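You operate a simulated robot arm through the tools that you are given. There is no shell and no other tool. Be economical: measure what you need, move in short steps, check, and stop when the job is done.

You are at the controls of a simulated robot arm. One attempt, no reset.

Task
Pack the wax tin, felt pad and brown block into the wooden box.
Fine: then slide the box back to within about two fingers' width of the yellow level; the glue tin stays out. Set down upright: felt pad.
Where things are to end (x, y in the base frame): wax tin within 0.04 m of [0.96, 0.18]; brown block within 0.04 m of [1, 0.05]; felt pad within 0.04 m of [0.92, 0.05]; wooden box within 0.03 m of [1.01, 0.11].

It is judged by the outcome, as a careful person would: the job done as asked, and still so three seconds after it is handed in. It fails if anything else is knocked over, pushed out of place, dropped, spilled or broken.

Robot
A 7-joint arm with a two-finger parallel gripper, fixed in place. Base frame: the origin is at the foot of the arm, x ahead of it, y to its left, z up; the work surface is at about z = 0.8. Units: m, degrees, N and s.
Its first joint turns from -149.0 to 149.0 degrees. Payload 3.43 kg.
The TCP is the grasp point between the finger pads, 0.03 m short of the fingertips. In the tool frame z runs along the fingers and y along their closing line. The gripper opens to 0.094 m. The fingers are 0.028 m wide and 0.01 m thick; the gripper's body (0.05 by 0.096 m) begins 0.055 m behind the TCP.
Orientation is that of the tool frame in the base frame, as a unit quaternion [x, y, z, w]. With the fingers straight down and closing along the base's y, the tool's x points along the base's -x, its y along +y and its z along -z.

Tools
- The arm moves only by the tool nudge_tool. Its argument "increments" is a list of rows, each a list of 2 entries, a list of its own where there are three numbers: the shift along the tool's x, y, z in m, then the turn, a rotation vector about the tool's x, y, z in degrees. In form: [[[dx, dy, dz], [ax, ay, az]], ...]. A call has 1 to 12 rows; each row shifts and turns the commanded pose from where the row before left it, along the tool's axes as they then stand. "gripper" is the closure in counts, from 0 (fully open) to 255 (shut), set as the call begins (left out, the last holds). Each row takes 0.2 s and may step no farther than 0.05 m and 8.6 degrees from the row before; otherwise, or with a gripper value out of range, the whole call is refused. Where a pose cannot be reached the arm comes as near as it can. A force on the tool above 40 N (or 10 N above the force at the start of the call, whichever is more), or a blocked arm, ends the call early, and 0.2 s more pass. Each finger travels about 0.045 m/s and halts on what it meets, pressing with about 45 N; the grip force reading is that of the motor and also rises with nothing between the fingers. The clock runs only during rows and for 0.2 s after the last one: add rows that do not move to give the fingers time. It gives the time, the measured TCP pose, the force on the tool (base axes), the opening and the grip force at its end, in the units of the frame above (readings bear some noise), with the torque about the TCP (base axes, N m) and any sound that the robot's microphone picked up.
- Cameras (640 x 400 px; columns grow to the right, rows downward): "scene" is fixed at [0.4086, -0.5158, 1.3878]; the picture's right is [0.51, -0.86, 0.00], its down [-0.52, -0.31, -0.80] and it looks along [0.69, 0.40, -0.60] (base axes); focal length 292 px, centre (320, 200). "wrist" rides on the gripper at [0.076, 0.014, -0.103] in the tool frame; the picture's right is [-0.18, 0.98, 0.00], its down [-0.75, -0.14, -0.64] and it looks along [-0.63, -0.12, 0.77] (tool axes); focal length 243 px, centre (320, 200). There is no depth. A picture from a camera that has moved, and an enlarged one, comes with that camera's place and axes in the base frame and with its lens. The place of the scene camera against the robot may be out by one fixed shift of up to 0.025 m in any direction.
- get_image(camera): a new picture of that camera. It takes no simulated time.
- zoom(camera, box): a new picture of the part [left, top, right, bottom] of that camera's present view, enlarged. It takes no simulated time.
- job_done(): hands the job in; it is judged then, once.

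Work in short steps. Places have to be worked out from the pictures, the camera data and where the tool is seen: move nearer, look again, correct. Check each grasp and each placing, and mend what went wrong. You have 120 turns and 84 pictures in all, those below and enlarged ones among them. Open the gripper and draw the arm clear of the work before you hand the job in, unless the task says otherwise; then end with one line.

The tools are called after "Emit:" by a JSON object that holds its "name" and its "arguments". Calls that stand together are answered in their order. nudge_tool: Moves the arm, as the interface text tells. Its arguments: {"type":"object","properties":{"increments":{"type":"array","items":{"type":"array"}},"gripper":{"type":"number"}},"required":["increments"]} The other tools are called the same way: get_image (camera) takes a picture; zoom (camera, box) takes an enlarged picture of a part of a camera's view; job_done () hands the job in.

At the start:

```text
time_s: 0.0
ee_pos: [0.9867, 0.0458, 1.1498]
ee_rot: [0.0, 1.0, 0.0, -0.001]
contact_force: [-0.1, 0.0, -0.9]
ft_torque: [-0.02, -0.01, 0.03]
grip_width: 0.0939
grip_force: 0.0
```

scene: 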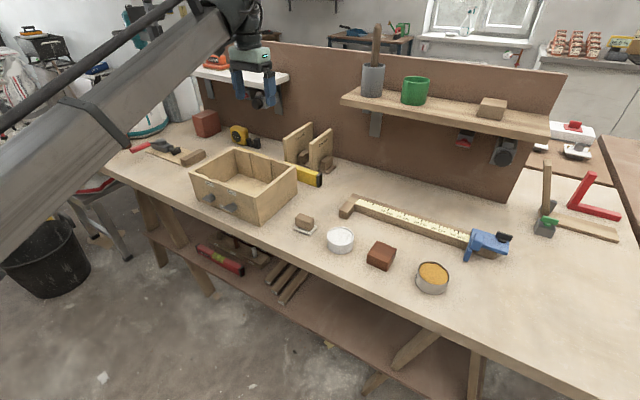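
wrist: 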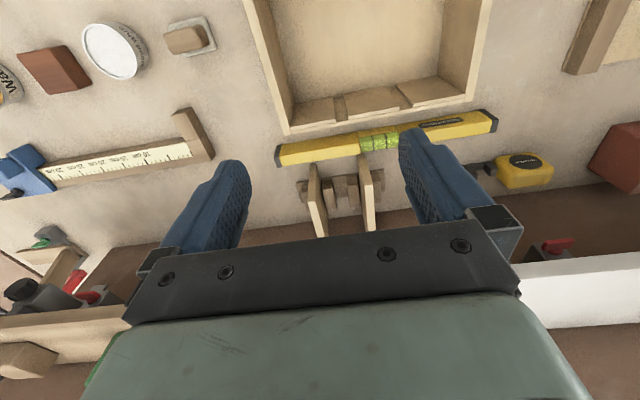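

I'll start with enlarged views of the objects to tell the tins apart and to see the box.

Emit:
{"name": "zoom", "arguments": {"camera": "scene", "box": [270, 180, 470, 305]}}

Emit:
{"name": "zoom", "arguments": {"camera": "scene", "box": [170, 110, 350, 230]}}

Emit:
{"name": "zoom", "arguments": {"camera": "wrist", "box": [0, 0, 240, 150]}}

```text
3.20 times, centred on (370, 242) of scene
camera zoom: at [0.4086, -0.5158, 1.3878], right [0.51, -0.86, 0.0], down [-0.52, -0.31, -0.8], along [0.69, 0.4, -0.6], focal length 935 px, centre (160, 64)
```

zoom: 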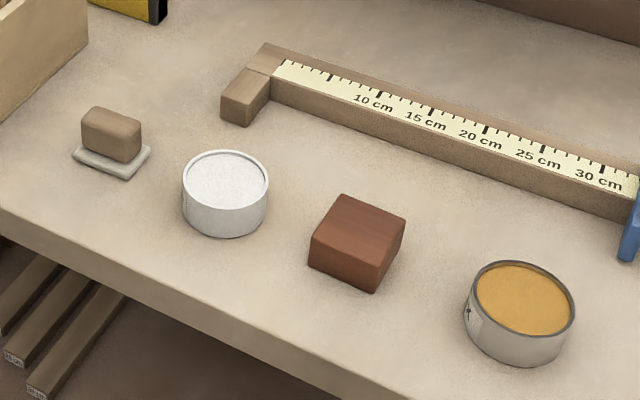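

```text
3.33 times, centred on (260, 170) of scene
camera zoom: at [0.4086, -0.5158, 1.3878], right [0.51, -0.86, 0.0], down [-0.52, -0.31, -0.8], along [0.69, 0.4, -0.6], focal length 974 px, centre (520, 300)
```

zoom: 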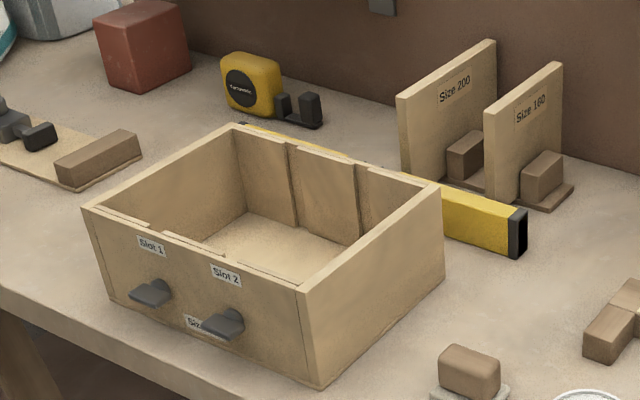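

```text
2.67 times, centred on (120, 75) of wrist
camera zoom: at [0.9105, 0.0593, 1.2534], right [0.18, 0.98, 0.0], down [0.75, -0.14, 0.64], along [0.63, -0.12, -0.77], focal length 647 px, centre (853, 533)
```

zoom: 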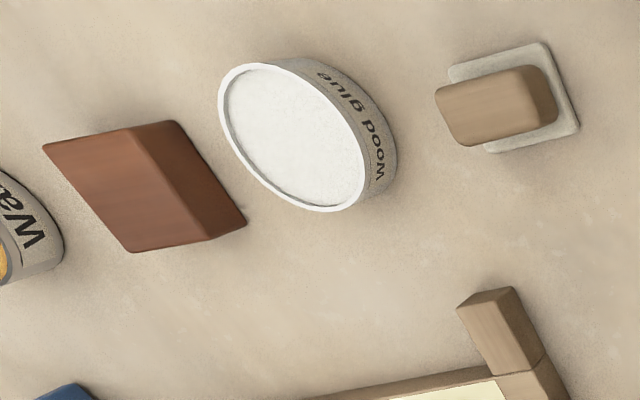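

The wax tin is the open tin with orange contents at about (0.90, -0.52). The glue is the white tin, the block is at about (0.92, -0.36), and the felt pad is at about (0.92, -0.14). I'm moving above the felt pad to measure it better.

Emit:
{"name": "nudge_tool", "arguments": {"increments": [[[0.011, -0.031, 0.025], [0, 0, 0]], [[0.011, -0.031, 0.025], [0, 0, 0]], [[0.011, -0.031, 0.025], [0, 0, 0]], [[0.011, -0.031, 0.025], [0, 0, 0]], [[0.011, -0.031, 0.025], [0, 0, 0]], [[0.011, -0.031, 0.025], [0, 0, 0]]], "gripper": 0}}

Emit:
{"name": "get_image", "arguments": {"camera": "wrist"}}

Emit:
{"name": "get_image", "arguments": {"camera": "scene"}}

```text
time_s: 1.4
ee_pos: [0.9206, -0.1405, 1.0011]
ee_rot: [0.0, 1.0, -0.001, 0.0]
contact_force: [-0.1, 0.4, 0.0]
ft_torque: [0.0, 0.0, 0.0]
grip_width: 0.0939
grip_force: 0.1
```

```text
78 pictures are left
camera wrist: at [0.8448, -0.1268, 1.1036], right [0.18, 0.98, 0.0], down [0.75, -0.14, 0.64], along [0.63, -0.12, -0.77], focal length 243 px, centre (320, 200)
```

wrist: 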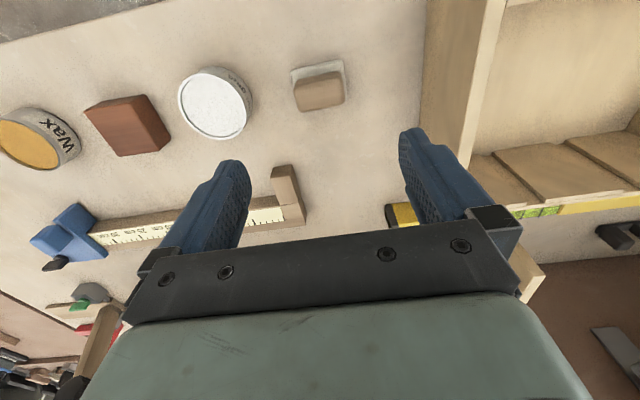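

```text
77 pictures are left
```

scene: 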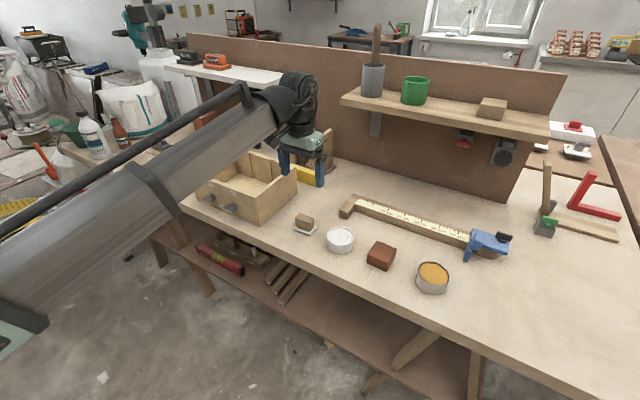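

By triangulation the felt handle's top is near (0.923, -0.141, 0.837). I'm zooming in to get its orientation.

Emit:
{"name": "zoom", "arguments": {"camera": "wrist", "box": [270, 45, 366, 125]}}

Emit:
{"name": "zoom", "arguments": {"camera": "wrist", "box": [0, 50, 260, 210]}}

```text
5.00 times, centred on (318, 85) of wrist
camera zoom: at [0.8448, -0.1268, 1.1036], right [0.18, 0.98, 0.0], down [0.75, -0.14, 0.64], along [0.63, -0.12, -0.77], focal length 1213 px, centre (330, 775)
```

zoom: 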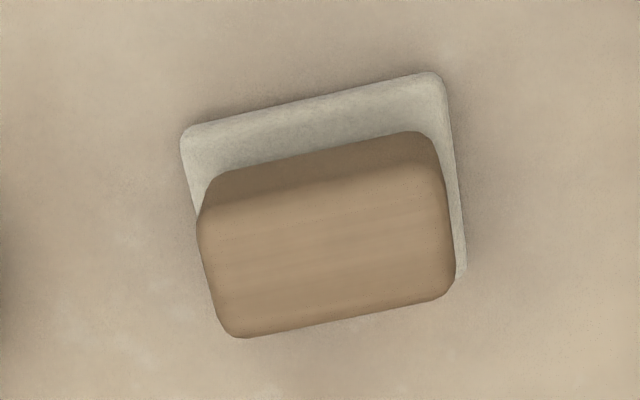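

```text
2.46 times, centred on (130, 130) of wrist
camera zoom: at [0.8448, -0.1268, 1.1036], right [0.18, 0.98, 0.0], down [0.75, -0.14, 0.64], along [0.63, -0.12, -0.77], focal length 597 px, centre (788, 372)
```

zoom: 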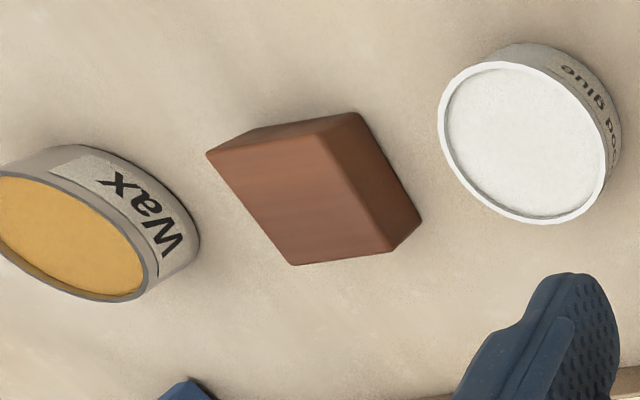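

The handle is aligned with the base axes, about 0.05 m along y and 0.027 m along x, centred near (0.924, -0.142). I'm descending to z=0.85 with the fingers closing along y, tips just above the felt plate.

Emit:
{"name": "nudge_tool", "arguments": {"increments": [[[-0.0035, -0.0015, 0.04], [0, 0, 0]], [[0, 0, 0.04], [0, 0, 0]], [[0, 0, 0.04], [0, 0, 0]], [[0, 0, 0.03], [0, 0, 0]], [[0, 0, 0], [0, 0, 0]]]}}

Emit:
{"name": "get_image", "arguments": {"camera": "wrist"}}

Emit:
{"name": "zoom", "arguments": {"camera": "scene", "box": [240, 160, 400, 260]}}

```text
time_s: 2.6
ee_pos: [0.9245, -0.1424, 0.8504]
ee_rot: [0.0, 1.0, 0.0, 0.001]
contact_force: [0.4, -1.1, 0.1]
ft_torque: [0.03, 0.0, -0.02]
grip_width: 0.0939
grip_force: 0.0
```

```text
74 pictures are left
camera wrist: at [0.8474, -0.1285, 0.9531], right [0.18, 0.98, 0.0], down [0.75, -0.14, 0.64], along [0.63, -0.12, -0.77], focal length 243 px, centre (320, 200)
```

wrist: 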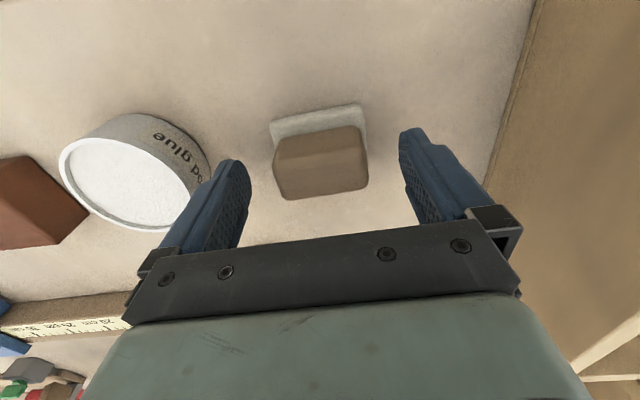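

```text
4.00 times, centred on (320, 210) of scene
camera zoom: at [0.4086, -0.5158, 1.3878], right [0.51, -0.86, 0.0], down [-0.52, -0.31, -0.8], along [0.69, 0.4, -0.6], focal length 1168 px, centre (320, 160)
```

zoom: 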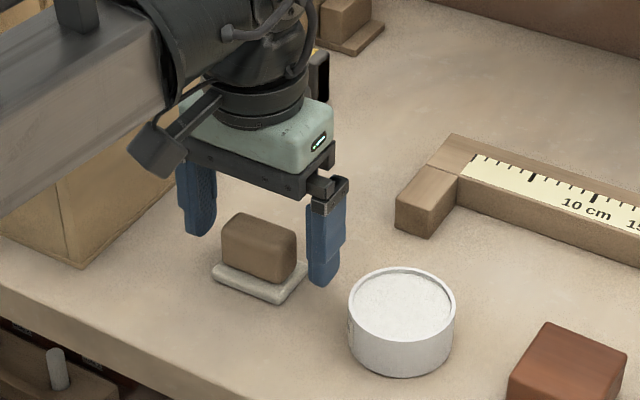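

The handle sits centrally between the fingers. I'm lowering 4 mm and closing.

Emit:
{"name": "nudge_tool", "arguments": {"increments": [[[0, 0, 0.004], [0, 0, 0]]]}}

Emit:
{"name": "nudge_tool", "arguments": {"increments": [[[0, 0, 0], [0, 0, 0]], [[0, 0, 0], [0, 0, 0]], [[0, 0, 0], [0, 0, 0]], [[0, 0, 0], [0, 0, 0]], [[0, 0, 0], [0, 0, 0]], [[0, 0, 0], [0, 0, 0]]], "gripper": 255}}

```text
time_s: 3.0
ee_pos: [0.9237, -0.1412, 0.8464]
ee_rot: [-0.001, 1.0, 0.0, 0.0]
contact_force: [-0.7, -0.4, 0.4]
ft_torque: [0.0, -0.02, -0.02]
grip_width: 0.0944
grip_force: 0.1
```

```text
time_s: 4.4
ee_pos: [0.9231, -0.1421, 0.8464]
ee_rot: [0.0, 1.0, 0.0, 0.0]
contact_force: [-0.7, -0.4, 0.0]
ft_torque: [0.01, 0.0, -0.02]
grip_width: 0.0554
grip_force: 45.0
```

It's gripped at 0.055 m. I'm lifting straight up and then moving over the box's -y half.

Emit:
{"name": "nudge_tool", "arguments": {"increments": [[[0, 0, -0.03], [0, 0, 0]], [[0, 0, -0.05], [0, 0, 0]], [[0, 0, -0.05], [0, 0, 0]], [[0, 0, -0.05], [0, 0, 0]], [[0, 0.04, -0.02], [0, 0, 0]], [[0, 0.05, 0], [0, 0, 0]], [[0, 0.05, 0], [0, 0, 0]], [[0, 0.05, 0], [0, 0, 0]]]}}

Emit:
{"name": "get_image", "arguments": {"camera": "wrist"}}

Emit:
{"name": "zoom", "arguments": {"camera": "scene", "box": [170, 120, 350, 240]}}

```text
time_s: 6.2
ee_pos: [0.9237, 0.0471, 1.0459]
ee_rot: [0.0, 1.0, 0.0, -0.001]
contact_force: [0.3, 0.0, -0.2]
ft_torque: [0.0, -0.02, -0.06]
grip_width: 0.0554
grip_force: 44.4
```

```text
72 pictures are left
camera wrist: at [0.8478, 0.0604, 1.1487], right [0.18, 0.98, 0.0], down [0.75, -0.14, 0.64], along [0.63, -0.12, -0.77], focal length 243 px, centre (320, 200)
```

wrist: 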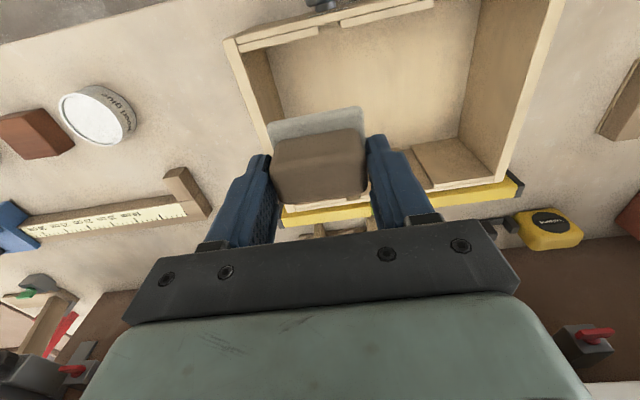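

```text
3.33 times, centred on (260, 180) of scene
camera zoom: at [0.4086, -0.5158, 1.3878], right [0.51, -0.86, 0.0], down [-0.52, -0.31, -0.8], along [0.69, 0.4, -0.6], focal length 974 px, centre (520, 267)
```

zoom: 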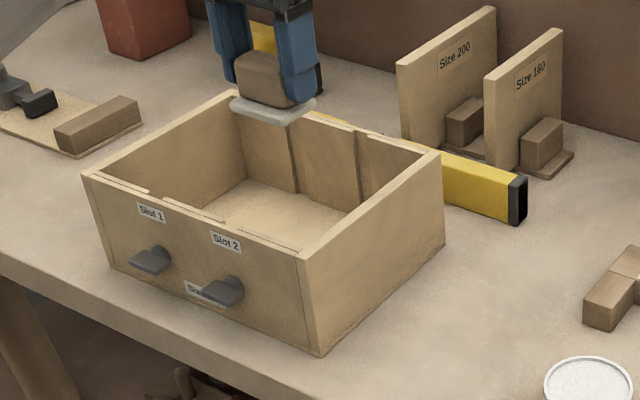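

I estimate the box at x 0.862–1.058, y -0.025–0.251, rim z ≈0.90, and the level's near face at x ≈1.12. The box therefore needs a slide of about 0.035–0.04 m. Next I'm zooming in on the inside of the near wall.

Emit:
{"name": "zoom", "arguments": {"camera": "wrist", "box": [210, 0, 450, 150]}}

```text
2.67 times, centred on (330, 75) of wrist
camera zoom: at [0.8478, 0.0604, 1.1487], right [0.18, 0.98, 0.0], down [0.75, -0.14, 0.64], along [0.63, -0.12, -0.77], focal length 647 px, centre (293, 533)
```

zoom: 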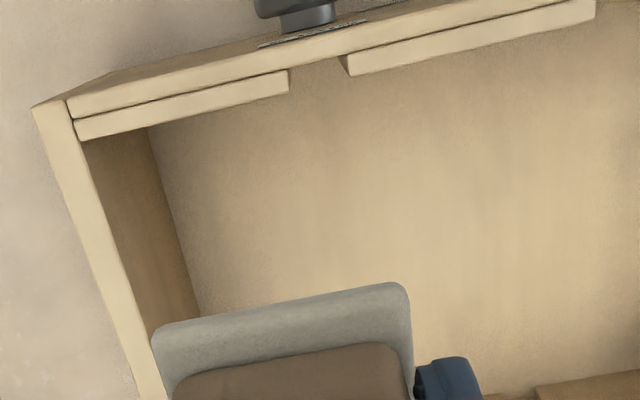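

The inner near wall is at x ≈0.872. I'm placing the felt pad at (0.911, 0.05), descending to just above the floor, then feeling for contact.

Emit:
{"name": "nudge_tool", "arguments": {"increments": [[[0.0127, 0.004, 0], [0, 0, 0]], [[0, 0, 0.045], [0, 0, 0]], [[0, 0, 0.045], [0, 0, 0]], [[0, 0, 0.045], [0, 0, 0]], [[0, 0, 0.04], [0, 0, 0]]]}}

Emit:
{"name": "get_image", "arguments": {"camera": "wrist"}}

Emit:
{"name": "zoom", "arguments": {"camera": "scene", "box": [170, 120, 350, 240]}}

```text
time_s: 7.4
ee_pos: [0.9122, 0.0538, 0.8698]
ee_rot: [0.0, 1.0, 0.0, 0.0]
contact_force: [-0.3, -0.2, -0.1]
ft_torque: [0.0, -0.02, -0.01]
grip_width: 0.0555
grip_force: 45.1
```

```text
69 pictures are left
camera wrist: at [0.8354, 0.066, 0.9728], right [0.18, 0.98, 0.0], down [0.75, -0.14, 0.64], along [0.63, -0.12, -0.77], focal length 243 px, centre (320, 200)
```

wrist: 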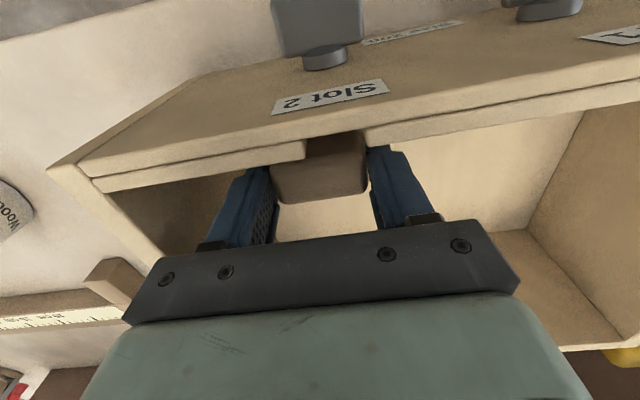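

```text
3.33 times, centred on (260, 180) of scene
camera zoom: at [0.4086, -0.5158, 1.3878], right [0.51, -0.86, 0.0], down [-0.52, -0.31, -0.8], along [0.69, 0.4, -0.6], focal length 974 px, centre (520, 267)
```

zoom: 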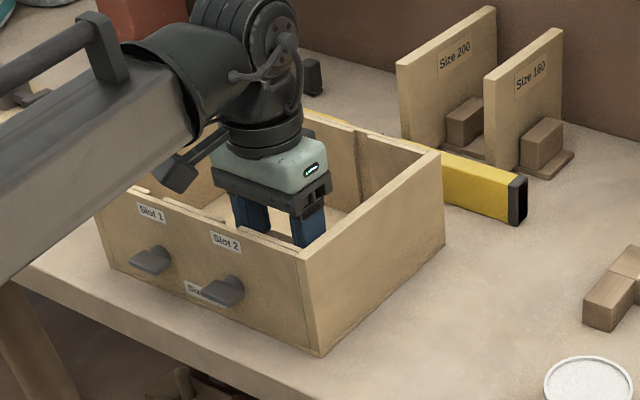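

It's clear so far. I'm lowering in small steps until the pad touches the floor.

Emit:
{"name": "nudge_tool", "arguments": {"increments": [[[0, 0, 0.004], [0, 0, 0]], [[0, 0, 0.003], [0, 0, 0]], [[0, 0, 0.002], [0, 0, 0]], [[0, 0, 0.002], [0, 0, 0]]]}}

```text
time_s: 8.4
ee_pos: [0.9123, 0.0524, 0.8613]
ee_rot: [0.0, 1.0, 0.0, 0.0]
contact_force: [-0.2, -0.2, -0.2]
ft_torque: [0.0, -0.02, -0.03]
grip_width: 0.0554
grip_force: 45.3
```

There's no contact yet, so I keep lowering.

Emit:
{"name": "nudge_tool", "arguments": {"increments": [[[0, 0, 0.002], [0, 0, 0]], [[0, 0, 0.002], [0, 0, 0]], [[0, 0, 0], [0, 0, 0]]]}}

```text
time_s: 9.2
ee_pos: [0.9126, 0.0522, 0.8562]
ee_rot: [0.0, 1.0, 0.0, -0.001]
contact_force: [0.4, -1.1, -0.8]
ft_torque: [0.0, 0.02, 0.0]
grip_width: 0.0553
grip_force: 44.9
```

Emit:
{"name": "nudge_tool", "arguments": {"increments": [[[0, 0, 0.002], [0, 0, 0]], [[0, 0, 0], [0, 0, 0]]]}}

```text
time_s: 9.8
ee_pos: [0.9127, 0.0526, 0.8543]
ee_rot: [0.0, 1.0, 0.001, 0.0]
contact_force: [0.9, -0.5, -0.6]
ft_torque: [0.0, -0.04, -0.02]
grip_width: 0.0556
grip_force: 44.9
```

The force is still near zero at z=0.854, so I continue down 2 mm at a time.

Emit:
{"name": "nudge_tool", "arguments": {"increments": [[[0, 0, 0.002], [0, 0, 0]], [[0, 0, 0], [0, 0, 0]]]}}

Emit:
{"name": "nudge_tool", "arguments": {"increments": [[[0, 0, 0.0015], [0, 0, 0]], [[0, 0, 0], [0, 0, 0]]]}}

```text
time_s: 10.4
ee_pos: [0.911, 0.0517, 0.8528]
ee_rot: [0.0, 1.0, 0.0, 0.0]
contact_force: [-0.4, -0.6, -0.6]
ft_torque: [-0.04, 0.01, 0.04]
grip_width: 0.0554
grip_force: 44.9
```

```text
time_s: 11.0
ee_pos: [0.9116, 0.0511, 0.8529]
ee_rot: [0.0, 1.0, -0.001, 0.001]
contact_force: [2.3, 1.3, 17.3]
ft_torque: [-0.05, 0.03, 0.04]
grip_width: 0.0554
grip_force: 44.9
```

It's on the floor at z ≈0.8525, with 17 N on the tool. I'm relaxing slightly, opening partially, then rising.

Emit:
{"name": "nudge_tool", "arguments": {"increments": [[[0, 0, -0.001], [0, 0, 0]], [[0, 0, 0], [0, 0, 0]], [[0, 0, 0], [0, 0, 0]]], "gripper": 60}}

Emit:
{"name": "nudge_tool", "arguments": {"increments": [[[0, 0, -0.015], [0, 0, 0]], [[0, 0, -0.04], [0, 0, 0]], [[0, 0, -0.05], [0, 0, 0]], [[0, 0, -0.05], [0, 0, 0]], [[0, 0, -0.04], [0, 0, 0]]]}}

Emit:
{"name": "get_image", "arguments": {"camera": "wrist"}}

```text
time_s: 11.8
ee_pos: [0.911, 0.0525, 0.8517]
ee_rot: [0.001, 1.0, 0.0, 0.0]
contact_force: [0.2, 0.6, 0.3]
ft_torque: [0.02, 0.0, -0.03]
grip_width: 0.072
grip_force: 0.1
```

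```text
time_s: 13.0
ee_pos: [0.9135, 0.0522, 1.0479]
ee_rot: [0.0, 1.0, -0.001, -0.001]
contact_force: [0.5, 0.7, 0.0]
ft_torque: [0.05, 0.03, 0.0]
grip_width: 0.0717
grip_force: 0.2
```

```text
67 pictures are left
camera wrist: at [0.8362, 0.0659, 1.1507], right [0.18, 0.98, 0.0], down [0.75, -0.14, 0.64], along [0.63, -0.12, -0.77], focal length 243 px, centre (320, 200)
```

wrist: 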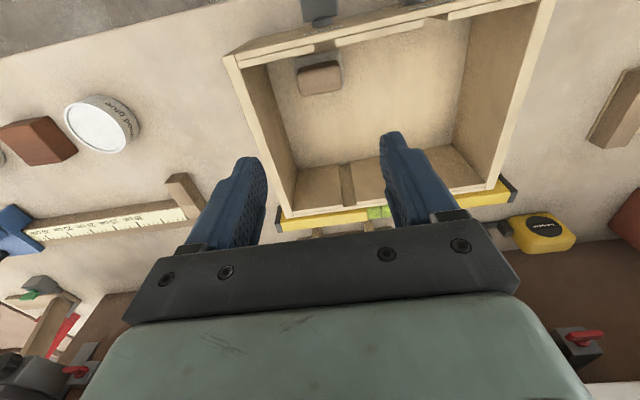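

The felt pad stands at about (0.911, 0.052). Next is the brown block, so I'm opening fully and hovering over it for a closer look.

Emit:
{"name": "nudge_tool", "arguments": {"increments": [[[0.0, -0.046, 0], [0, 0, 0]], [[0.0, -0.046, 0], [0, 0, 0]], [[0.0, -0.046, 0], [0, 0, 0]], [[0.0, -0.046, 0], [0, 0, 0]], [[0.0, -0.046, 0], [0, 0, 0]], [[0.0, -0.046, 0.01], [0, 0, 0]], [[0.0, -0.046, 0.01], [0, 0, 0]], [[0.0, -0.046, 0.01], [0, 0, 0]], [[0.0, -0.044, 0.01], [0, 0, 0]]], "gripper": 0}}

Emit:
{"name": "get_image", "arguments": {"camera": "wrist"}}

```text
time_s: 15.0
ee_pos: [0.9142, -0.3594, 1.0071]
ee_rot: [-0.001, 1.0, 0.001, -0.001]
contact_force: [-0.1, 0.0, -0.1]
ft_torque: [-0.01, 0.0, -0.01]
grip_width: 0.0939
grip_force: 0.0
```

```text
66 pictures are left
camera wrist: at [0.8371, -0.3468, 1.1093], right [0.18, 0.98, 0.0], down [0.75, -0.14, 0.64], along [0.63, -0.12, -0.77], focal length 243 px, centre (320, 200)
```

wrist: 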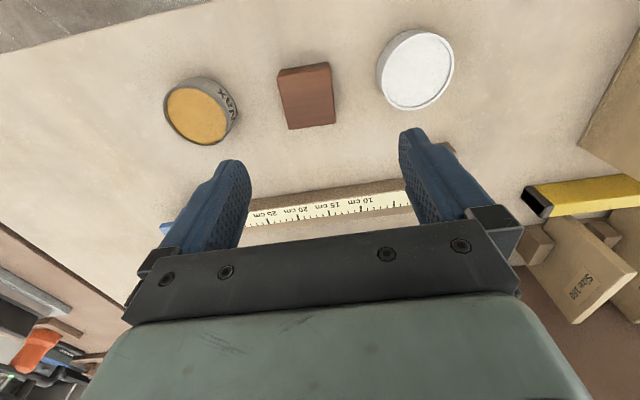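

Emit:
{"name": "zoom", "arguments": {"camera": "wrist", "box": [250, 45, 362, 145]}}

Emit:
{"name": "zoom", "arguments": {"camera": "wrist", "box": [150, 60, 262, 160]}}

```text
4.00 times, centred on (306, 95) of wrist
camera zoom: at [0.8371, -0.3468, 1.1093], right [0.18, 0.98, 0.0], down [0.75, -0.14, 0.64], along [0.63, -0.12, -0.77], focal length 970 px, centre (376, 620)
```

zoom: 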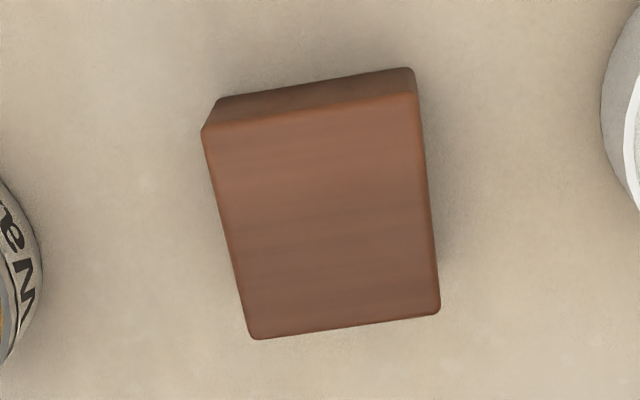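

```text
4.00 times, centred on (206, 110) of wrist
camera zoom: at [0.8371, -0.3468, 1.1093], right [0.18, 0.98, 0.0], down [0.75, -0.14, 0.64], along [0.63, -0.12, -0.77], focal length 970 px, centre (776, 560)
```

zoom: 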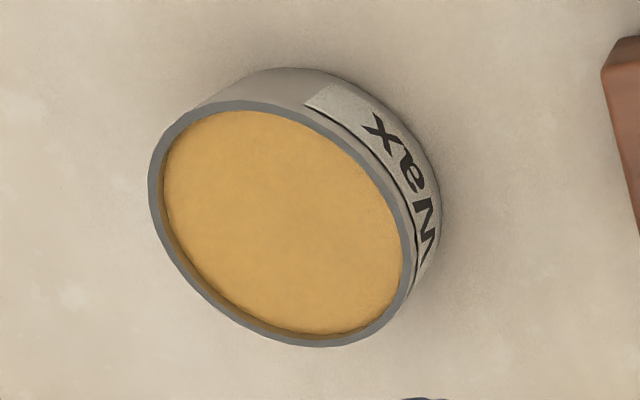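

The block measures as axis-aligned, about 0.057 m square, top at z ≈0.832, centred at (0.9225, -0.3765). I'm aligning over it and descending to z=0.87 to check reach.

Emit:
{"name": "nudge_tool", "arguments": {"increments": [[[-0.0083, -0.0171, 0.02], [0, 0, 0]], [[0, 0, 0.04], [0, 0, 0]], [[0, 0, 0.04], [0, 0, 0]], [[0, 0, 0.035], [0, 0, 0]], [[0, 0, 0], [0, 0, 0]]]}}

Emit:
{"name": "get_image", "arguments": {"camera": "wrist"}}

```text
time_s: 16.2
ee_pos: [0.9198, -0.3756, 0.872]
ee_rot: [0.001, 1.0, 0.0, 0.0]
contact_force: [-0.3, 0.0, -0.7]
ft_torque: [-0.01, 0.0, -0.01]
grip_width: 0.094
grip_force: 0.0
```

```text
63 pictures are left
camera wrist: at [0.844, -0.3627, 0.9753], right [0.18, 0.98, 0.0], down [0.75, -0.14, 0.64], along [0.63, -0.12, -0.77], focal length 243 px, centre (320, 200)
```

wrist: 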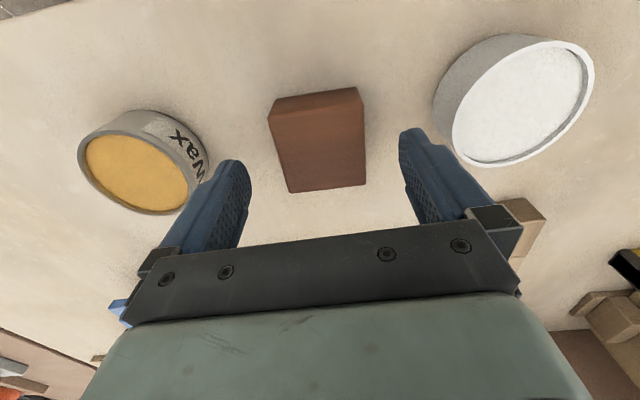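

It's centred between the fingers and reachable. I'm descending to z≈0.838 and then closing.

Emit:
{"name": "nudge_tool", "arguments": {"increments": [[[0, 0, 0.017], [0, 0, 0]], [[0, 0, 0.016], [0, 0, 0]], [[0, 0, 0], [0, 0, 0]]]}}

Emit:
{"name": "nudge_tool", "arguments": {"increments": [[[0, 0, 0], [0, 0, 0]], [[0, 0, 0], [0, 0, 0]], [[0, 0, 0], [0, 0, 0]], [[0, 0, 0], [0, 0, 0]], [[0, 0, 0], [0, 0, 0]]], "gripper": 255}}

```text
time_s: 17.0
ee_pos: [0.9218, -0.3775, 0.8395]
ee_rot: [0.0, 1.0, 0.0, 0.001]
contact_force: [0.5, -0.2, 0.7]
ft_torque: [0.02, 0.04, -0.01]
grip_width: 0.0938
grip_force: 0.1
```

```text
time_s: 18.2
ee_pos: [0.9201, -0.3763, 0.8394]
ee_rot: [0.0, 1.0, 0.0, 0.0]
contact_force: [-0.3, 0.1, 2.3]
ft_torque: [0.01, 0.01, -0.02]
grip_width: 0.0573
grip_force: 44.7
```

The block is gripped at 0.057 m. I'm lifting and carrying it over to the box at about (0.985, 0.05).

Emit:
{"name": "nudge_tool", "arguments": {"increments": [[[0, 0, -0.03], [0, 0, 0]], [[0, 0, -0.05], [0, 0, 0]], [[0, 0, -0.05], [0, 0, 0]], [[0, 0, -0.05], [0, 0, 0]]]}}

Emit:
{"name": "nudge_tool", "arguments": {"increments": [[[-0.007, 0.047, 0], [0, 0, 0]], [[-0.007, 0.047, 0], [0, 0, 0]], [[-0.007, 0.047, 0], [0, 0, 0]], [[-0.007, 0.047, 0], [0, 0, 0]], [[-0.007, 0.047, 0], [0, 0, 0]], [[-0.007, 0.047, 0], [0, 0, 0]], [[-0.007, 0.047, 0], [0, 0, 0]], [[-0.007, 0.047, 0], [0, 0, 0]], [[-0.007, 0.049, 0], [0, 0, 0]], [[0, 0, 0], [0, 0, 0]]]}}

Emit:
{"name": "get_image", "arguments": {"camera": "wrist"}}

```text
time_s: 19.2
ee_pos: [0.9194, -0.3761, 1.0191]
ee_rot: [0.0, 1.0, 0.001, 0.0]
contact_force: [-0.4, 0.8, -1.1]
ft_torque: [0.0, 0.01, -0.03]
grip_width: 0.0568
grip_force: 45.8
```

```text
time_s: 21.4
ee_pos: [0.9837, 0.0475, 1.0204]
ee_rot: [0.0, 1.0, -0.001, 0.0]
contact_force: [0.5, 0.3, -0.5]
ft_torque: [0.01, 0.0, 0.02]
grip_width: 0.0568
grip_force: 44.5
```

```text
62 pictures are left
camera wrist: at [0.9063, 0.0615, 1.122], right [0.18, 0.98, 0.0], down [0.75, -0.14, 0.64], along [0.63, -0.12, -0.77], focal length 243 px, centre (320, 200)
```

wrist: 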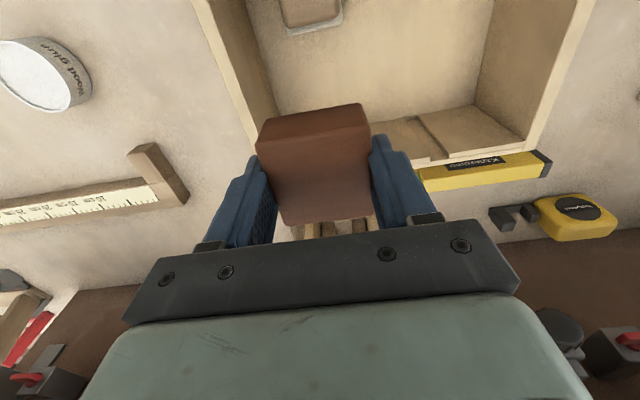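

The block clears the felt pad and the far wall, so I'm descending into the box.

Emit:
{"name": "nudge_tool", "arguments": {"increments": [[[0, 0.002, 0.05], [0, 0, 0]], [[0, 0, 0.05], [0, 0, 0]], [[0, 0, 0.05], [0, 0, 0]], [[0, 0, 0.012], [0, 0, 0]], [[0, 0, 0.006], [0, 0, 0]], [[0, 0, 0], [0, 0, 0]]]}}

Emit:
{"name": "nudge_tool", "arguments": {"increments": [[[0, 0, 0.003], [0, 0, 0]], [[0, 0, 0], [0, 0, 0]]]}}

Emit:
{"name": "nudge_tool", "arguments": {"increments": [[[0, 0, 0.002], [0, 0, 0]], [[0, 0, 0], [0, 0, 0]]]}}

```text
time_s: 22.8
ee_pos: [0.9823, 0.0497, 0.8512]
ee_rot: [0.001, 1.0, 0.0, 0.0]
contact_force: [0.5, 0.4, -0.3]
ft_torque: [0.0, -0.01, 0.02]
grip_width: 0.057
grip_force: 45.4
```

```text
time_s: 23.4
ee_pos: [0.9835, 0.0494, 0.8484]
ee_rot: [0.0, 1.0, 0.0, 0.0]
contact_force: [-0.1, 0.4, -1.4]
ft_torque: [0.02, 0.0, -0.02]
grip_width: 0.057
grip_force: 45.4
```

```text
time_s: 24.0
ee_pos: [0.9828, 0.0496, 0.846]
ee_rot: [0.0, 1.0, 0.001, 0.001]
contact_force: [0.6, 0.9, 0.0]
ft_torque: [0.01, 0.0, 0.02]
grip_width: 0.0568
grip_force: 45.1
```

It's within a millimetre of the floor. One more small step down to confirm contact.

Emit:
{"name": "nudge_tool", "arguments": {"increments": [[[0, 0, 0.001], [0, 0, 0]], [[0, 0, 0], [0, 0, 0]]]}}

```text
time_s: 24.6
ee_pos: [0.9821, 0.0479, 0.8459]
ee_rot: [0.0, 1.0, 0.0, 0.001]
contact_force: [1.8, 0.2, 9.2]
ft_torque: [0.02, 0.06, -0.06]
grip_width: 0.0565
grip_force: 44.9
```

Contact is confirmed at 9 N. I'm opening partially and rising.

Emit:
{"name": "nudge_tool", "arguments": {"increments": [[[0, 0, 0], [0, 0, 0]], [[0, 0, 0], [0, 0, 0]], [[0, 0, 0], [0, 0, 0]]], "gripper": 60}}

Emit:
{"name": "nudge_tool", "arguments": {"increments": [[[0, 0, -0.015], [0, 0, 0]], [[0, 0, -0.04], [0, 0, 0]], [[0, 0, -0.05], [0, 0, 0]], [[0, 0, -0.05], [0, 0, 0]], [[0, 0, -0.05], [0, 0, 0]]]}}

Emit:
{"name": "get_image", "arguments": {"camera": "scene"}}

```text
time_s: 25.4
ee_pos: [0.9824, 0.0497, 0.8445]
ee_rot: [0.0, 1.0, 0.0, 0.0]
contact_force: [-1.2, 0.0, 0.3]
ft_torque: [-0.01, -0.03, 0.04]
grip_width: 0.072
grip_force: 0.1
```

```text
time_s: 26.6
ee_pos: [0.9832, 0.0509, 1.0499]
ee_rot: [0.0, 1.0, 0.0, 0.0]
contact_force: [-0.2, 0.6, 0.1]
ft_torque: [0.03, 0.02, 0.0]
grip_width: 0.0719
grip_force: 0.0
```

```text
61 pictures are left
```

scene: 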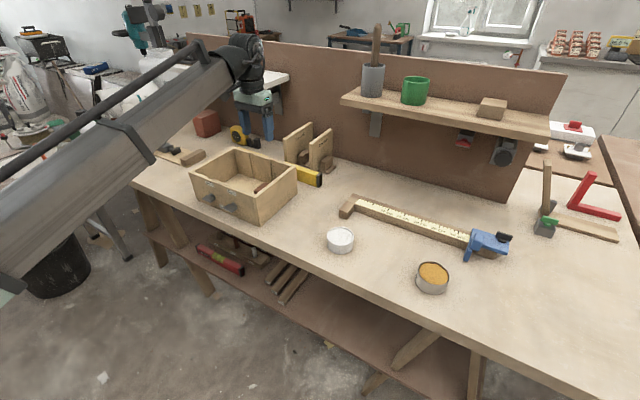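

The block is in the box and everything else is undisturbed. Next is the wax tin at about (0.91, -0.51). I'm moving to hover near it with the gripper fully open.

Emit:
{"name": "nudge_tool", "arguments": {"increments": [[[0.007, -0.0434, 0], [0, 0, 0]], [[0.007, -0.0434, 0], [0, 0, 0]], [[0.007, -0.0434, 0], [0, 0, 0]], [[0.007, -0.0434, 0], [0, 0, 0]], [[0.007, -0.0434, 0], [0, 0, 0]], [[0.007, -0.0434, 0], [0, 0, 0]], [[0.007, -0.0434, 0], [0, 0, 0]], [[0.007, -0.0434, 0], [0, 0, 0]], [[0.007, -0.0434, 0], [0, 0, 0]], [[0.007, -0.0434, 0], [0, 0, 0]], [[0.007, -0.0434, 0], [0, 0, 0]], [[0.007, -0.0434, 0], [0, 0, 0]]], "gripper": 0}}

Emit:
{"name": "get_image", "arguments": {"camera": "wrist"}}

```text
time_s: 29.2
ee_pos: [0.8977, -0.4731, 1.0517]
ee_rot: [-0.001, 1.0, 0.0, 0.0]
contact_force: [0.5, 0.3, -0.1]
ft_torque: [0.0, -0.01, -0.04]
grip_width: 0.0942
grip_force: 0.1
```

```text
60 pictures are left
camera wrist: at [0.8222, -0.4589, 1.1543], right [0.18, 0.98, 0.0], down [0.75, -0.14, 0.64], along [0.63, -0.12, -0.77], focal length 243 px, centre (320, 200)
```

wrist: 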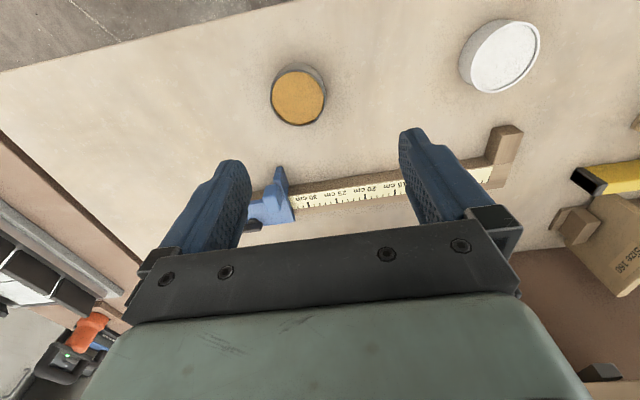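

The tin's rim centre triangulates to (0.9145, -0.505), top z ≈0.832, diameter ≈0.071. I'm moving over it and part-way down to test whether straight-down reach holds.

Emit:
{"name": "nudge_tool", "arguments": {"increments": [[[-0.0168, -0.0323, 0], [0, 0, 0]], [[0, 0, 0.04], [0, 0, 0]], [[0, 0, 0.04], [0, 0, 0]], [[0, 0, 0.04], [0, 0, 0]], [[0, 0, 0.03], [0, 0, 0]], [[0, 0, 0], [0, 0, 0]]]}}

Emit:
{"name": "get_image", "arguments": {"camera": "wrist"}}

```text
time_s: 30.6
ee_pos: [0.9152, -0.5035, 0.9008]
ee_rot: [0.0, 1.0, 0.0, 0.0]
contact_force: [-0.3, -0.7, 0.4]
ft_torque: [-0.01, 0.0, -0.03]
grip_width: 0.094
grip_force: 0.1
```

```text
59 pictures are left
camera wrist: at [0.8395, -0.49, 1.0026], right [0.18, 0.98, 0.0], down [0.75, -0.14, 0.64], along [0.63, -0.12, -0.77], focal length 243 px, centre (320, 200)
```

wrist: 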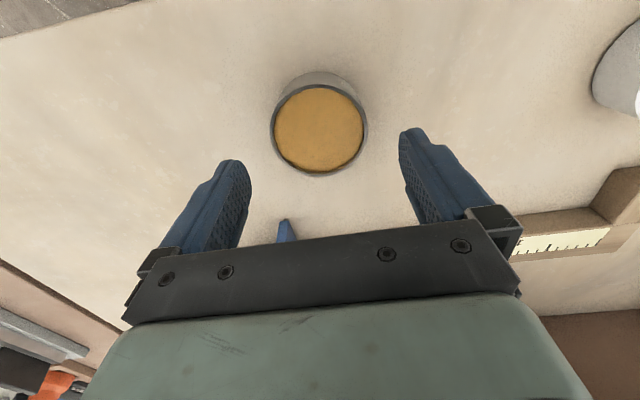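

Reach is fine and the tin is centred at about (0.912, -0.505). I'm descending to z≈0.838.

Emit:
{"name": "nudge_tool", "arguments": {"increments": [[[0.002, -0.001, 0.03], [0, 0, 0]], [[0, 0, 0.022], [0, 0, 0]], [[0, 0, 0.01], [0, 0, 0]], [[0, 0, 0], [0, 0, 0]]]}}

Emit:
{"name": "get_image", "arguments": {"camera": "wrist"}}

```text
time_s: 31.6
ee_pos: [0.9153, -0.5043, 0.8369]
ee_rot: [0.0, 1.0, 0.0, -0.001]
contact_force: [0.5, -0.2, 0.0]
ft_torque: [-0.02, 0.02, 0.0]
grip_width: 0.0941
grip_force: 0.0
```

```text
58 pictures are left
camera wrist: at [0.838, -0.4909, 0.9407], right [0.18, 0.98, 0.0], down [0.75, -0.14, 0.64], along [0.63, -0.12, -0.77], focal length 243 px, centre (320, 200)
```

wrist: 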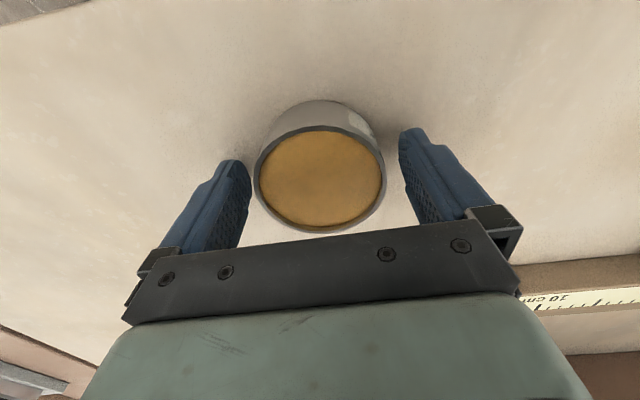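

The tin sits centrally between the pads. Closing now.

Emit:
{"name": "nudge_tool", "arguments": {"increments": [[[0, 0, 0], [0, 0, 0]], [[0, 0, 0], [0, 0, 0]], [[0, 0, 0], [0, 0, 0]], [[0, 0, 0], [0, 0, 0]], [[0, 0, 0], [0, 0, 0]]], "gripper": 255}}

Emit:
{"name": "nudge_tool", "arguments": {"increments": [[[0, 0, -0.01], [0, 0, 0]], [[0, 0, -0.02], [0, 0, 0]], [[0, 0, 0], [0, 0, 0]]]}}

Emit:
{"name": "zoom", "arguments": {"camera": "scene", "box": [360, 200, 520, 300]}}

```text
time_s: 32.8
ee_pos: [0.9143, -0.5052, 0.8383]
ee_rot: [0.0, 1.0, -0.001, 0.0]
contact_force: [1.8, -0.9, 4.1]
ft_torque: [0.07, -0.08, -0.01]
grip_width: 0.0711
grip_force: 44.9
```

```text
time_s: 33.6
ee_pos: [0.9137, -0.5028, 0.8682]
ee_rot: [0.0, 1.0, 0.001, 0.001]
contact_force: [-0.6, -0.1, -1.0]
ft_torque: [-0.04, 0.01, 0.02]
grip_width: 0.0712
grip_force: 45.3
```

```text
4.00 times, centred on (440, 250) of scene
camera zoom: at [0.4086, -0.5158, 1.3878], right [0.51, -0.86, 0.0], down [-0.52, -0.31, -0.8], along [0.69, 0.4, -0.6], focal length 1168 px, centre (-160, 0)
```

zoom: 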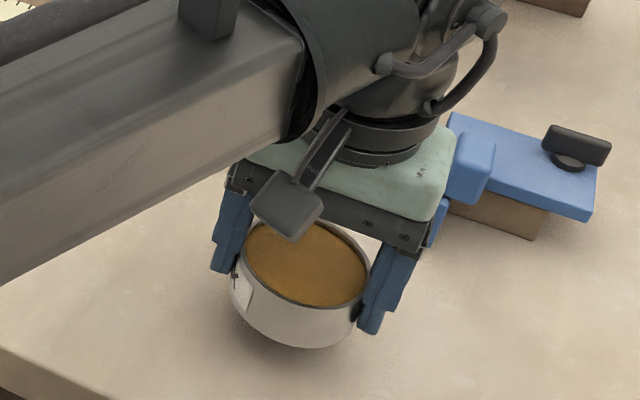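

The tin is held level at 0.071 m. I'm raising it and carrying it smoothly to the box.

Emit:
{"name": "nudge_tool", "arguments": {"increments": [[[0, 0, -0.03], [0, 0, 0]], [[0, 0, -0.04], [0, 0, 0]], [[0, 0, -0.04], [0, 0, 0]], [[0, 0, -0.04], [0, 0, 0]], [[0, 0.02, 0], [0, 0, 0]], [[-0.002, 0.04, 0], [0, 0, 0]], [[-0.002, 0.04, 0], [0, 0, 0]], [[-0.002, 0.04, 0], [0, 0, 0]], [[-0.002, 0.04, 0], [0, 0, 0]], [[-0.002, 0.04, 0], [0, 0, 0]], [[-0.002, 0.04, 0], [0, 0, 0]], [[-0.002, 0.04, 0], [0, 0, 0]]]}}

Emit:
{"name": "nudge_tool", "arguments": {"increments": [[[-0.002, 0.04, 0], [0, 0, 0]], [[-0.002, 0.04, 0], [0, 0, 0]], [[-0.002, 0.04, 0], [0, 0, 0]], [[-0.002, 0.04, 0], [0, 0, 0]], [[-0.002, 0.04, 0], [0, 0, 0]], [[-0.002, 0.04, 0], [0, 0, 0]], [[0, 0.04, 0], [0, 0, 0]], [[0, 0.04, 0], [0, 0, 0]], [[0, 0.04, 0], [0, 0, 0]], [[0, 0.015, 0], [0, 0, 0]], [[0, 0, 0], [0, 0, 0]]]}}

Emit:
{"name": "get_image", "arguments": {"camera": "wrist"}}

```text
time_s: 36.2
ee_pos: [0.9273, -0.2042, 1.0178]
ee_rot: [0.001, 1.0, 0.0, 0.0]
contact_force: [0.2, 0.3, -1.0]
ft_torque: [0.01, 0.0, 0.01]
grip_width: 0.0712
grip_force: 45.6
```

```text
time_s: 38.6
ee_pos: [0.9408, 0.172, 1.0177]
ee_rot: [0.0, 1.0, 0.0, 0.0]
contact_force: [-0.4, 0.0, -1.7]
ft_torque: [0.03, -0.01, -0.01]
grip_width: 0.0706
grip_force: 45.3
```

```text
56 pictures are left
camera wrist: at [0.8635, 0.1852, 1.1203], right [0.18, 0.98, 0.0], down [0.75, -0.14, 0.64], along [0.63, -0.12, -0.77], focal length 243 px, centre (320, 200)
```

wrist: 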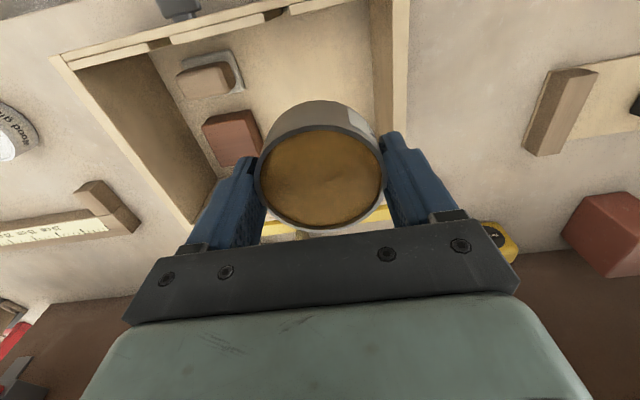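

The tin's fingers have about 2 cm to the +y wall (inner y ≈0.24). I'm descending into the box.

Emit:
{"name": "nudge_tool", "arguments": {"increments": [[[0, 0, 0.04], [0, 0, 0]], [[0, 0, 0.04], [0, 0, 0]], [[0, 0, 0.04], [0, 0, 0]], [[0, 0, 0.03], [0, 0, 0]], [[0, 0, 0.012], [0, 0, 0]], [[0, 0, 0.006], [0, 0, 0]], [[0, 0, 0], [0, 0, 0]]]}}

Emit:
{"name": "nudge_tool", "arguments": {"increments": [[[0, 0, 0.003], [0, 0, 0]], [[0, 0, 0], [0, 0, 0]]]}}

Emit:
{"name": "nudge_tool", "arguments": {"increments": [[[0, 0, 0.0015], [0, 0, 0]], [[0, 0, 0], [0, 0, 0]]]}}

```text
time_s: 40.2
ee_pos: [0.9397, 0.1713, 0.8492]
ee_rot: [0.0, 1.0, 0.001, 0.001]
contact_force: [0.3, 0.2, -1.9]
ft_torque: [0.01, 0.01, 0.01]
grip_width: 0.071
grip_force: 45.2
```

```text
time_s: 40.8
ee_pos: [0.9396, 0.1707, 0.8467]
ee_rot: [0.0, 1.0, -0.001, 0.0]
contact_force: [-0.8, 0.4, -1.8]
ft_torque: [-0.02, 0.0, 0.04]
grip_width: 0.071
grip_force: 44.6
```

```text
time_s: 41.4
ee_pos: [0.9396, 0.1701, 0.8464]
ee_rot: [0.0, 1.0, 0.0, -0.001]
contact_force: [-0.8, 0.0, -2.1]
ft_torque: [0.01, -0.01, -0.03]
grip_width: 0.071
grip_force: 44.6
```

It's still hanging freely, so I take another millimetre or so.

Emit:
{"name": "nudge_tool", "arguments": {"increments": [[[0, 0, 0.001], [0, 0, 0]], [[0, 0, 0], [0, 0, 0]]]}}

Emit:
{"name": "nudge_tool", "arguments": {"increments": [[[0, 0, 0.001], [0, 0, 0]], [[0, 0, 0], [0, 0, 0]]]}}

```text
time_s: 42.0
ee_pos: [0.9404, 0.171, 0.8452]
ee_rot: [0.0, 1.0, 0.0, 0.0]
contact_force: [-0.6, 0.3, 4.6]
ft_torque: [0.0, -0.23, 0.02]
grip_width: 0.0708
grip_force: 45.2
```

```text
time_s: 42.6
ee_pos: [0.9389, 0.171, 0.8451]
ee_rot: [0.0, 1.0, 0.0, 0.002]
contact_force: [0.1, 0.3, 22.3]
ft_torque: [-0.21, -0.35, 0.01]
grip_width: 0.0711
grip_force: 44.8
```

It's seated. I'm relaxing 1 mm, opening to about 0.083, and rising.

Emit:
{"name": "nudge_tool", "arguments": {"increments": [[[0, 0, -0.001], [0, 0, 0]], [[0, 0, 0], [0, 0, 0]], [[0, 0, 0], [0, 0, 0]]], "gripper": 30}}

Emit:
{"name": "nudge_tool", "arguments": {"increments": [[[0, 0, -0.015], [0, 0, 0]], [[0, 0, -0.04], [0, 0, 0]], [[0, 0, -0.05], [0, 0, 0]], [[0.0, 0, -0.05], [0, 0, 0]], [[0.0, 0, -0.05], [0, 0, 0]]]}}

Emit:
{"name": "nudge_tool", "arguments": {"increments": [[[0.04, -0.02, 0], [0, 0, 0]], [[0.04, -0.02, 0], [0, 0, 0]], [[0.04, -0.02, 0], [0, 0, 0]], [[0.03, 0, 0], [0, 0, 0]], [[0, 0, 0], [0, 0, 0]]], "gripper": 255}}

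Emit:
{"name": "get_image", "arguments": {"camera": "wrist"}}

Emit:
{"name": "get_image", "arguments": {"camera": "scene"}}

```text
time_s: 43.4
ee_pos: [0.9406, 0.1702, 0.8438]
ee_rot: [0.0, 1.0, 0.0, 0.0]
contact_force: [-0.8, 0.7, -0.4]
ft_torque: [-0.01, -0.02, 0.02]
grip_width: 0.0831
grip_force: 0.0
```

```text
time_s: 44.6
ee_pos: [0.941, 0.1724, 1.0495]
ee_rot: [-0.001, 1.0, 0.0, 0.0]
contact_force: [0.5, 0.1, 0.3]
ft_torque: [-0.04, 0.03, 0.01]
grip_width: 0.0829
grip_force: 0.1
```

```text
time_s: 45.8
ee_pos: [0.7898, 0.1105, 1.0506]
ee_rot: [0.0, 1.0, 0.0, -0.001]
contact_force: [0.5, 0.9, -0.3]
ft_torque: [0.0, -0.02, -0.01]
grip_width: 0.0
grip_force: 20.3
```

```text
55 pictures are left
camera wrist: at [0.7135, 0.1244, 1.1534], right [0.18, 0.98, 0.0], down [0.75, -0.14, 0.64], along [0.63, -0.12, -0.77], focal length 243 px, centre (320, 200)
```

wrist: 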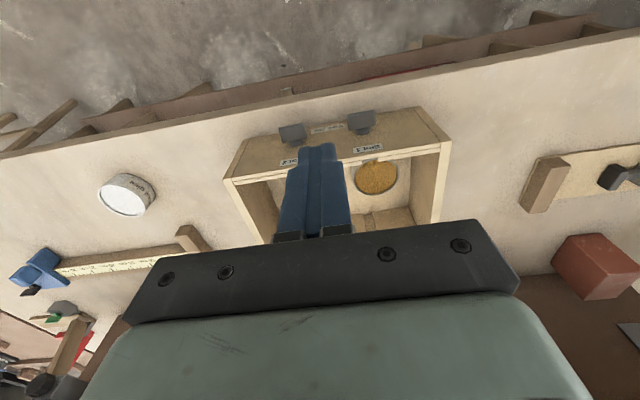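

```text
54 pictures are left
```

scene: 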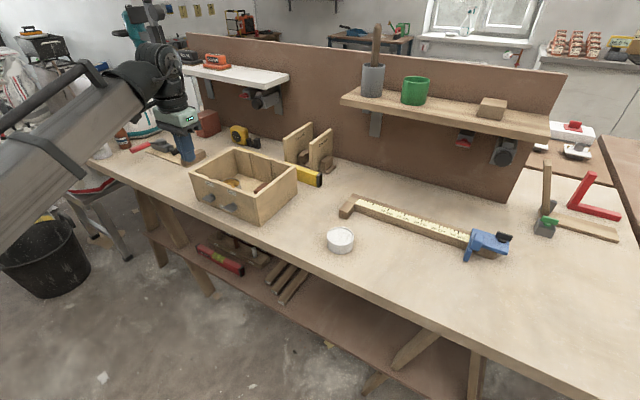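

All three items are in the box. I put the knobs at y≈0.064 and 0.150 with a clear gap near y≈0.107, and the bench edge at x≈0.817. I'm lowering the closed fingers in front of the box between the knobs.

Emit:
{"name": "nudge_tool", "arguments": {"increments": [[[-0.03, -0.0035, 0.0], [0, 0, 0]], [[0, 0, 0.045], [0, 0, 0]], [[0, 0, 0.045], [0, 0, 0]], [[0, 0, 0.035], [0, 0, 0]], [[0, 0, 0], [0, 0, 0]]]}}

Emit:
{"name": "get_image", "arguments": {"camera": "wrist"}}

Emit:
{"name": "zoom", "arguments": {"camera": "scene", "box": [150, 110, 350, 235]}}

```text
time_s: 47.0
ee_pos: [0.8201, 0.1083, 0.9249]
ee_rot: [0.0, 1.0, 0.0, 0.0]
contact_force: [0.3, 1.0, 0.4]
ft_torque: [-0.01, -0.01, -0.01]
grip_width: 0.0001
grip_force: 33.1
```

```text
53 pictures are left
camera wrist: at [0.7434, 0.121, 1.0275], right [0.18, 0.98, 0.0], down [0.75, -0.14, 0.64], along [0.63, -0.12, -0.77], focal length 243 px, centre (320, 200)
```

wrist: 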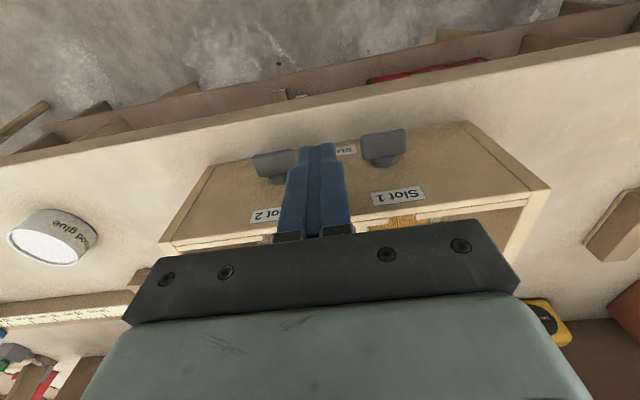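

```text
3.20 times, centred on (250, 172) of scene
camera zoom: at [0.4086, -0.5158, 1.3878], right [0.51, -0.86, 0.0], down [-0.52, -0.31, -0.8], along [0.69, 0.4, -0.6], focal length 935 px, centre (544, 288)
```

zoom: 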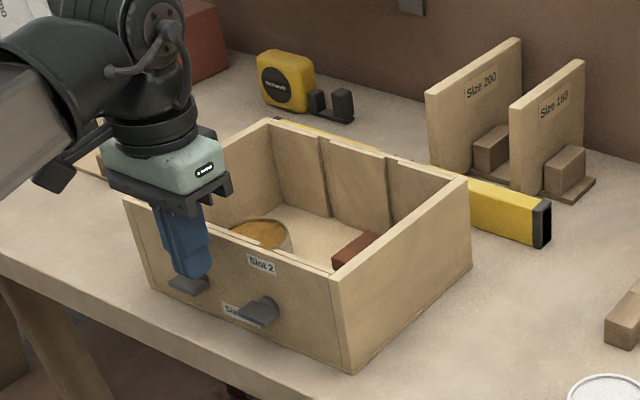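

The gap between the knobs spans y 0.083–0.137. I'm centring at 0.110 and lowering to z≈0.857.

Emit:
{"name": "nudge_tool", "arguments": {"increments": [[[0, 0.002, 0.03], [0, 0, 0]], [[0, 0, 0.025], [0, 0, 0]], [[0, 0, 0.013], [0, 0, 0]], [[0, 0, 0], [0, 0, 0]]]}}

Emit:
{"name": "get_image", "arguments": {"camera": "wrist"}}

Emit:
{"name": "zoom", "arguments": {"camera": "scene", "box": [150, 110, 350, 235]}}

```text
time_s: 48.0
ee_pos: [0.8194, 0.1095, 0.8573]
ee_rot: [0.001, 1.0, 0.0, 0.0]
contact_force: [0.2, 0.4, 0.5]
ft_torque: [-0.01, -0.01, -0.01]
grip_width: 0.0002
grip_force: 33.2
```

```text
51 pictures are left
camera wrist: at [0.7433, 0.1231, 0.9595], right [0.18, 0.98, 0.0], down [0.75, -0.14, 0.64], along [0.63, -0.12, -0.77], focal length 243 px, centre (320, 200)
```

wrist: 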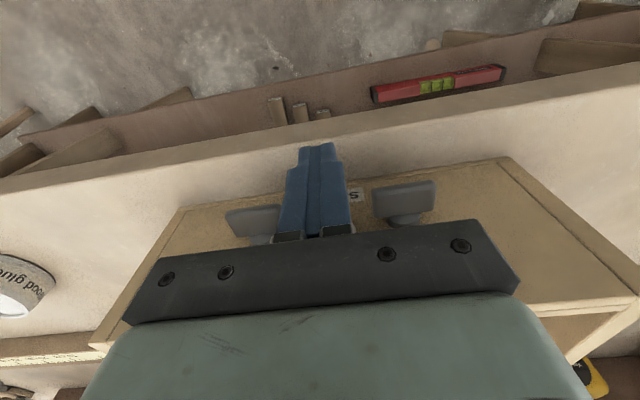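

```text
3.20 times, centred on (250, 172) of scene
camera zoom: at [0.4086, -0.5158, 1.3878], right [0.51, -0.86, 0.0], down [-0.52, -0.31, -0.8], along [0.69, 0.4, -0.6], focal length 935 px, centre (544, 288)
```

zoom: 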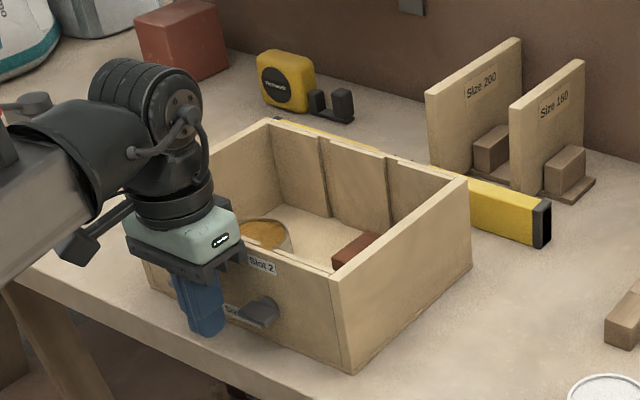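

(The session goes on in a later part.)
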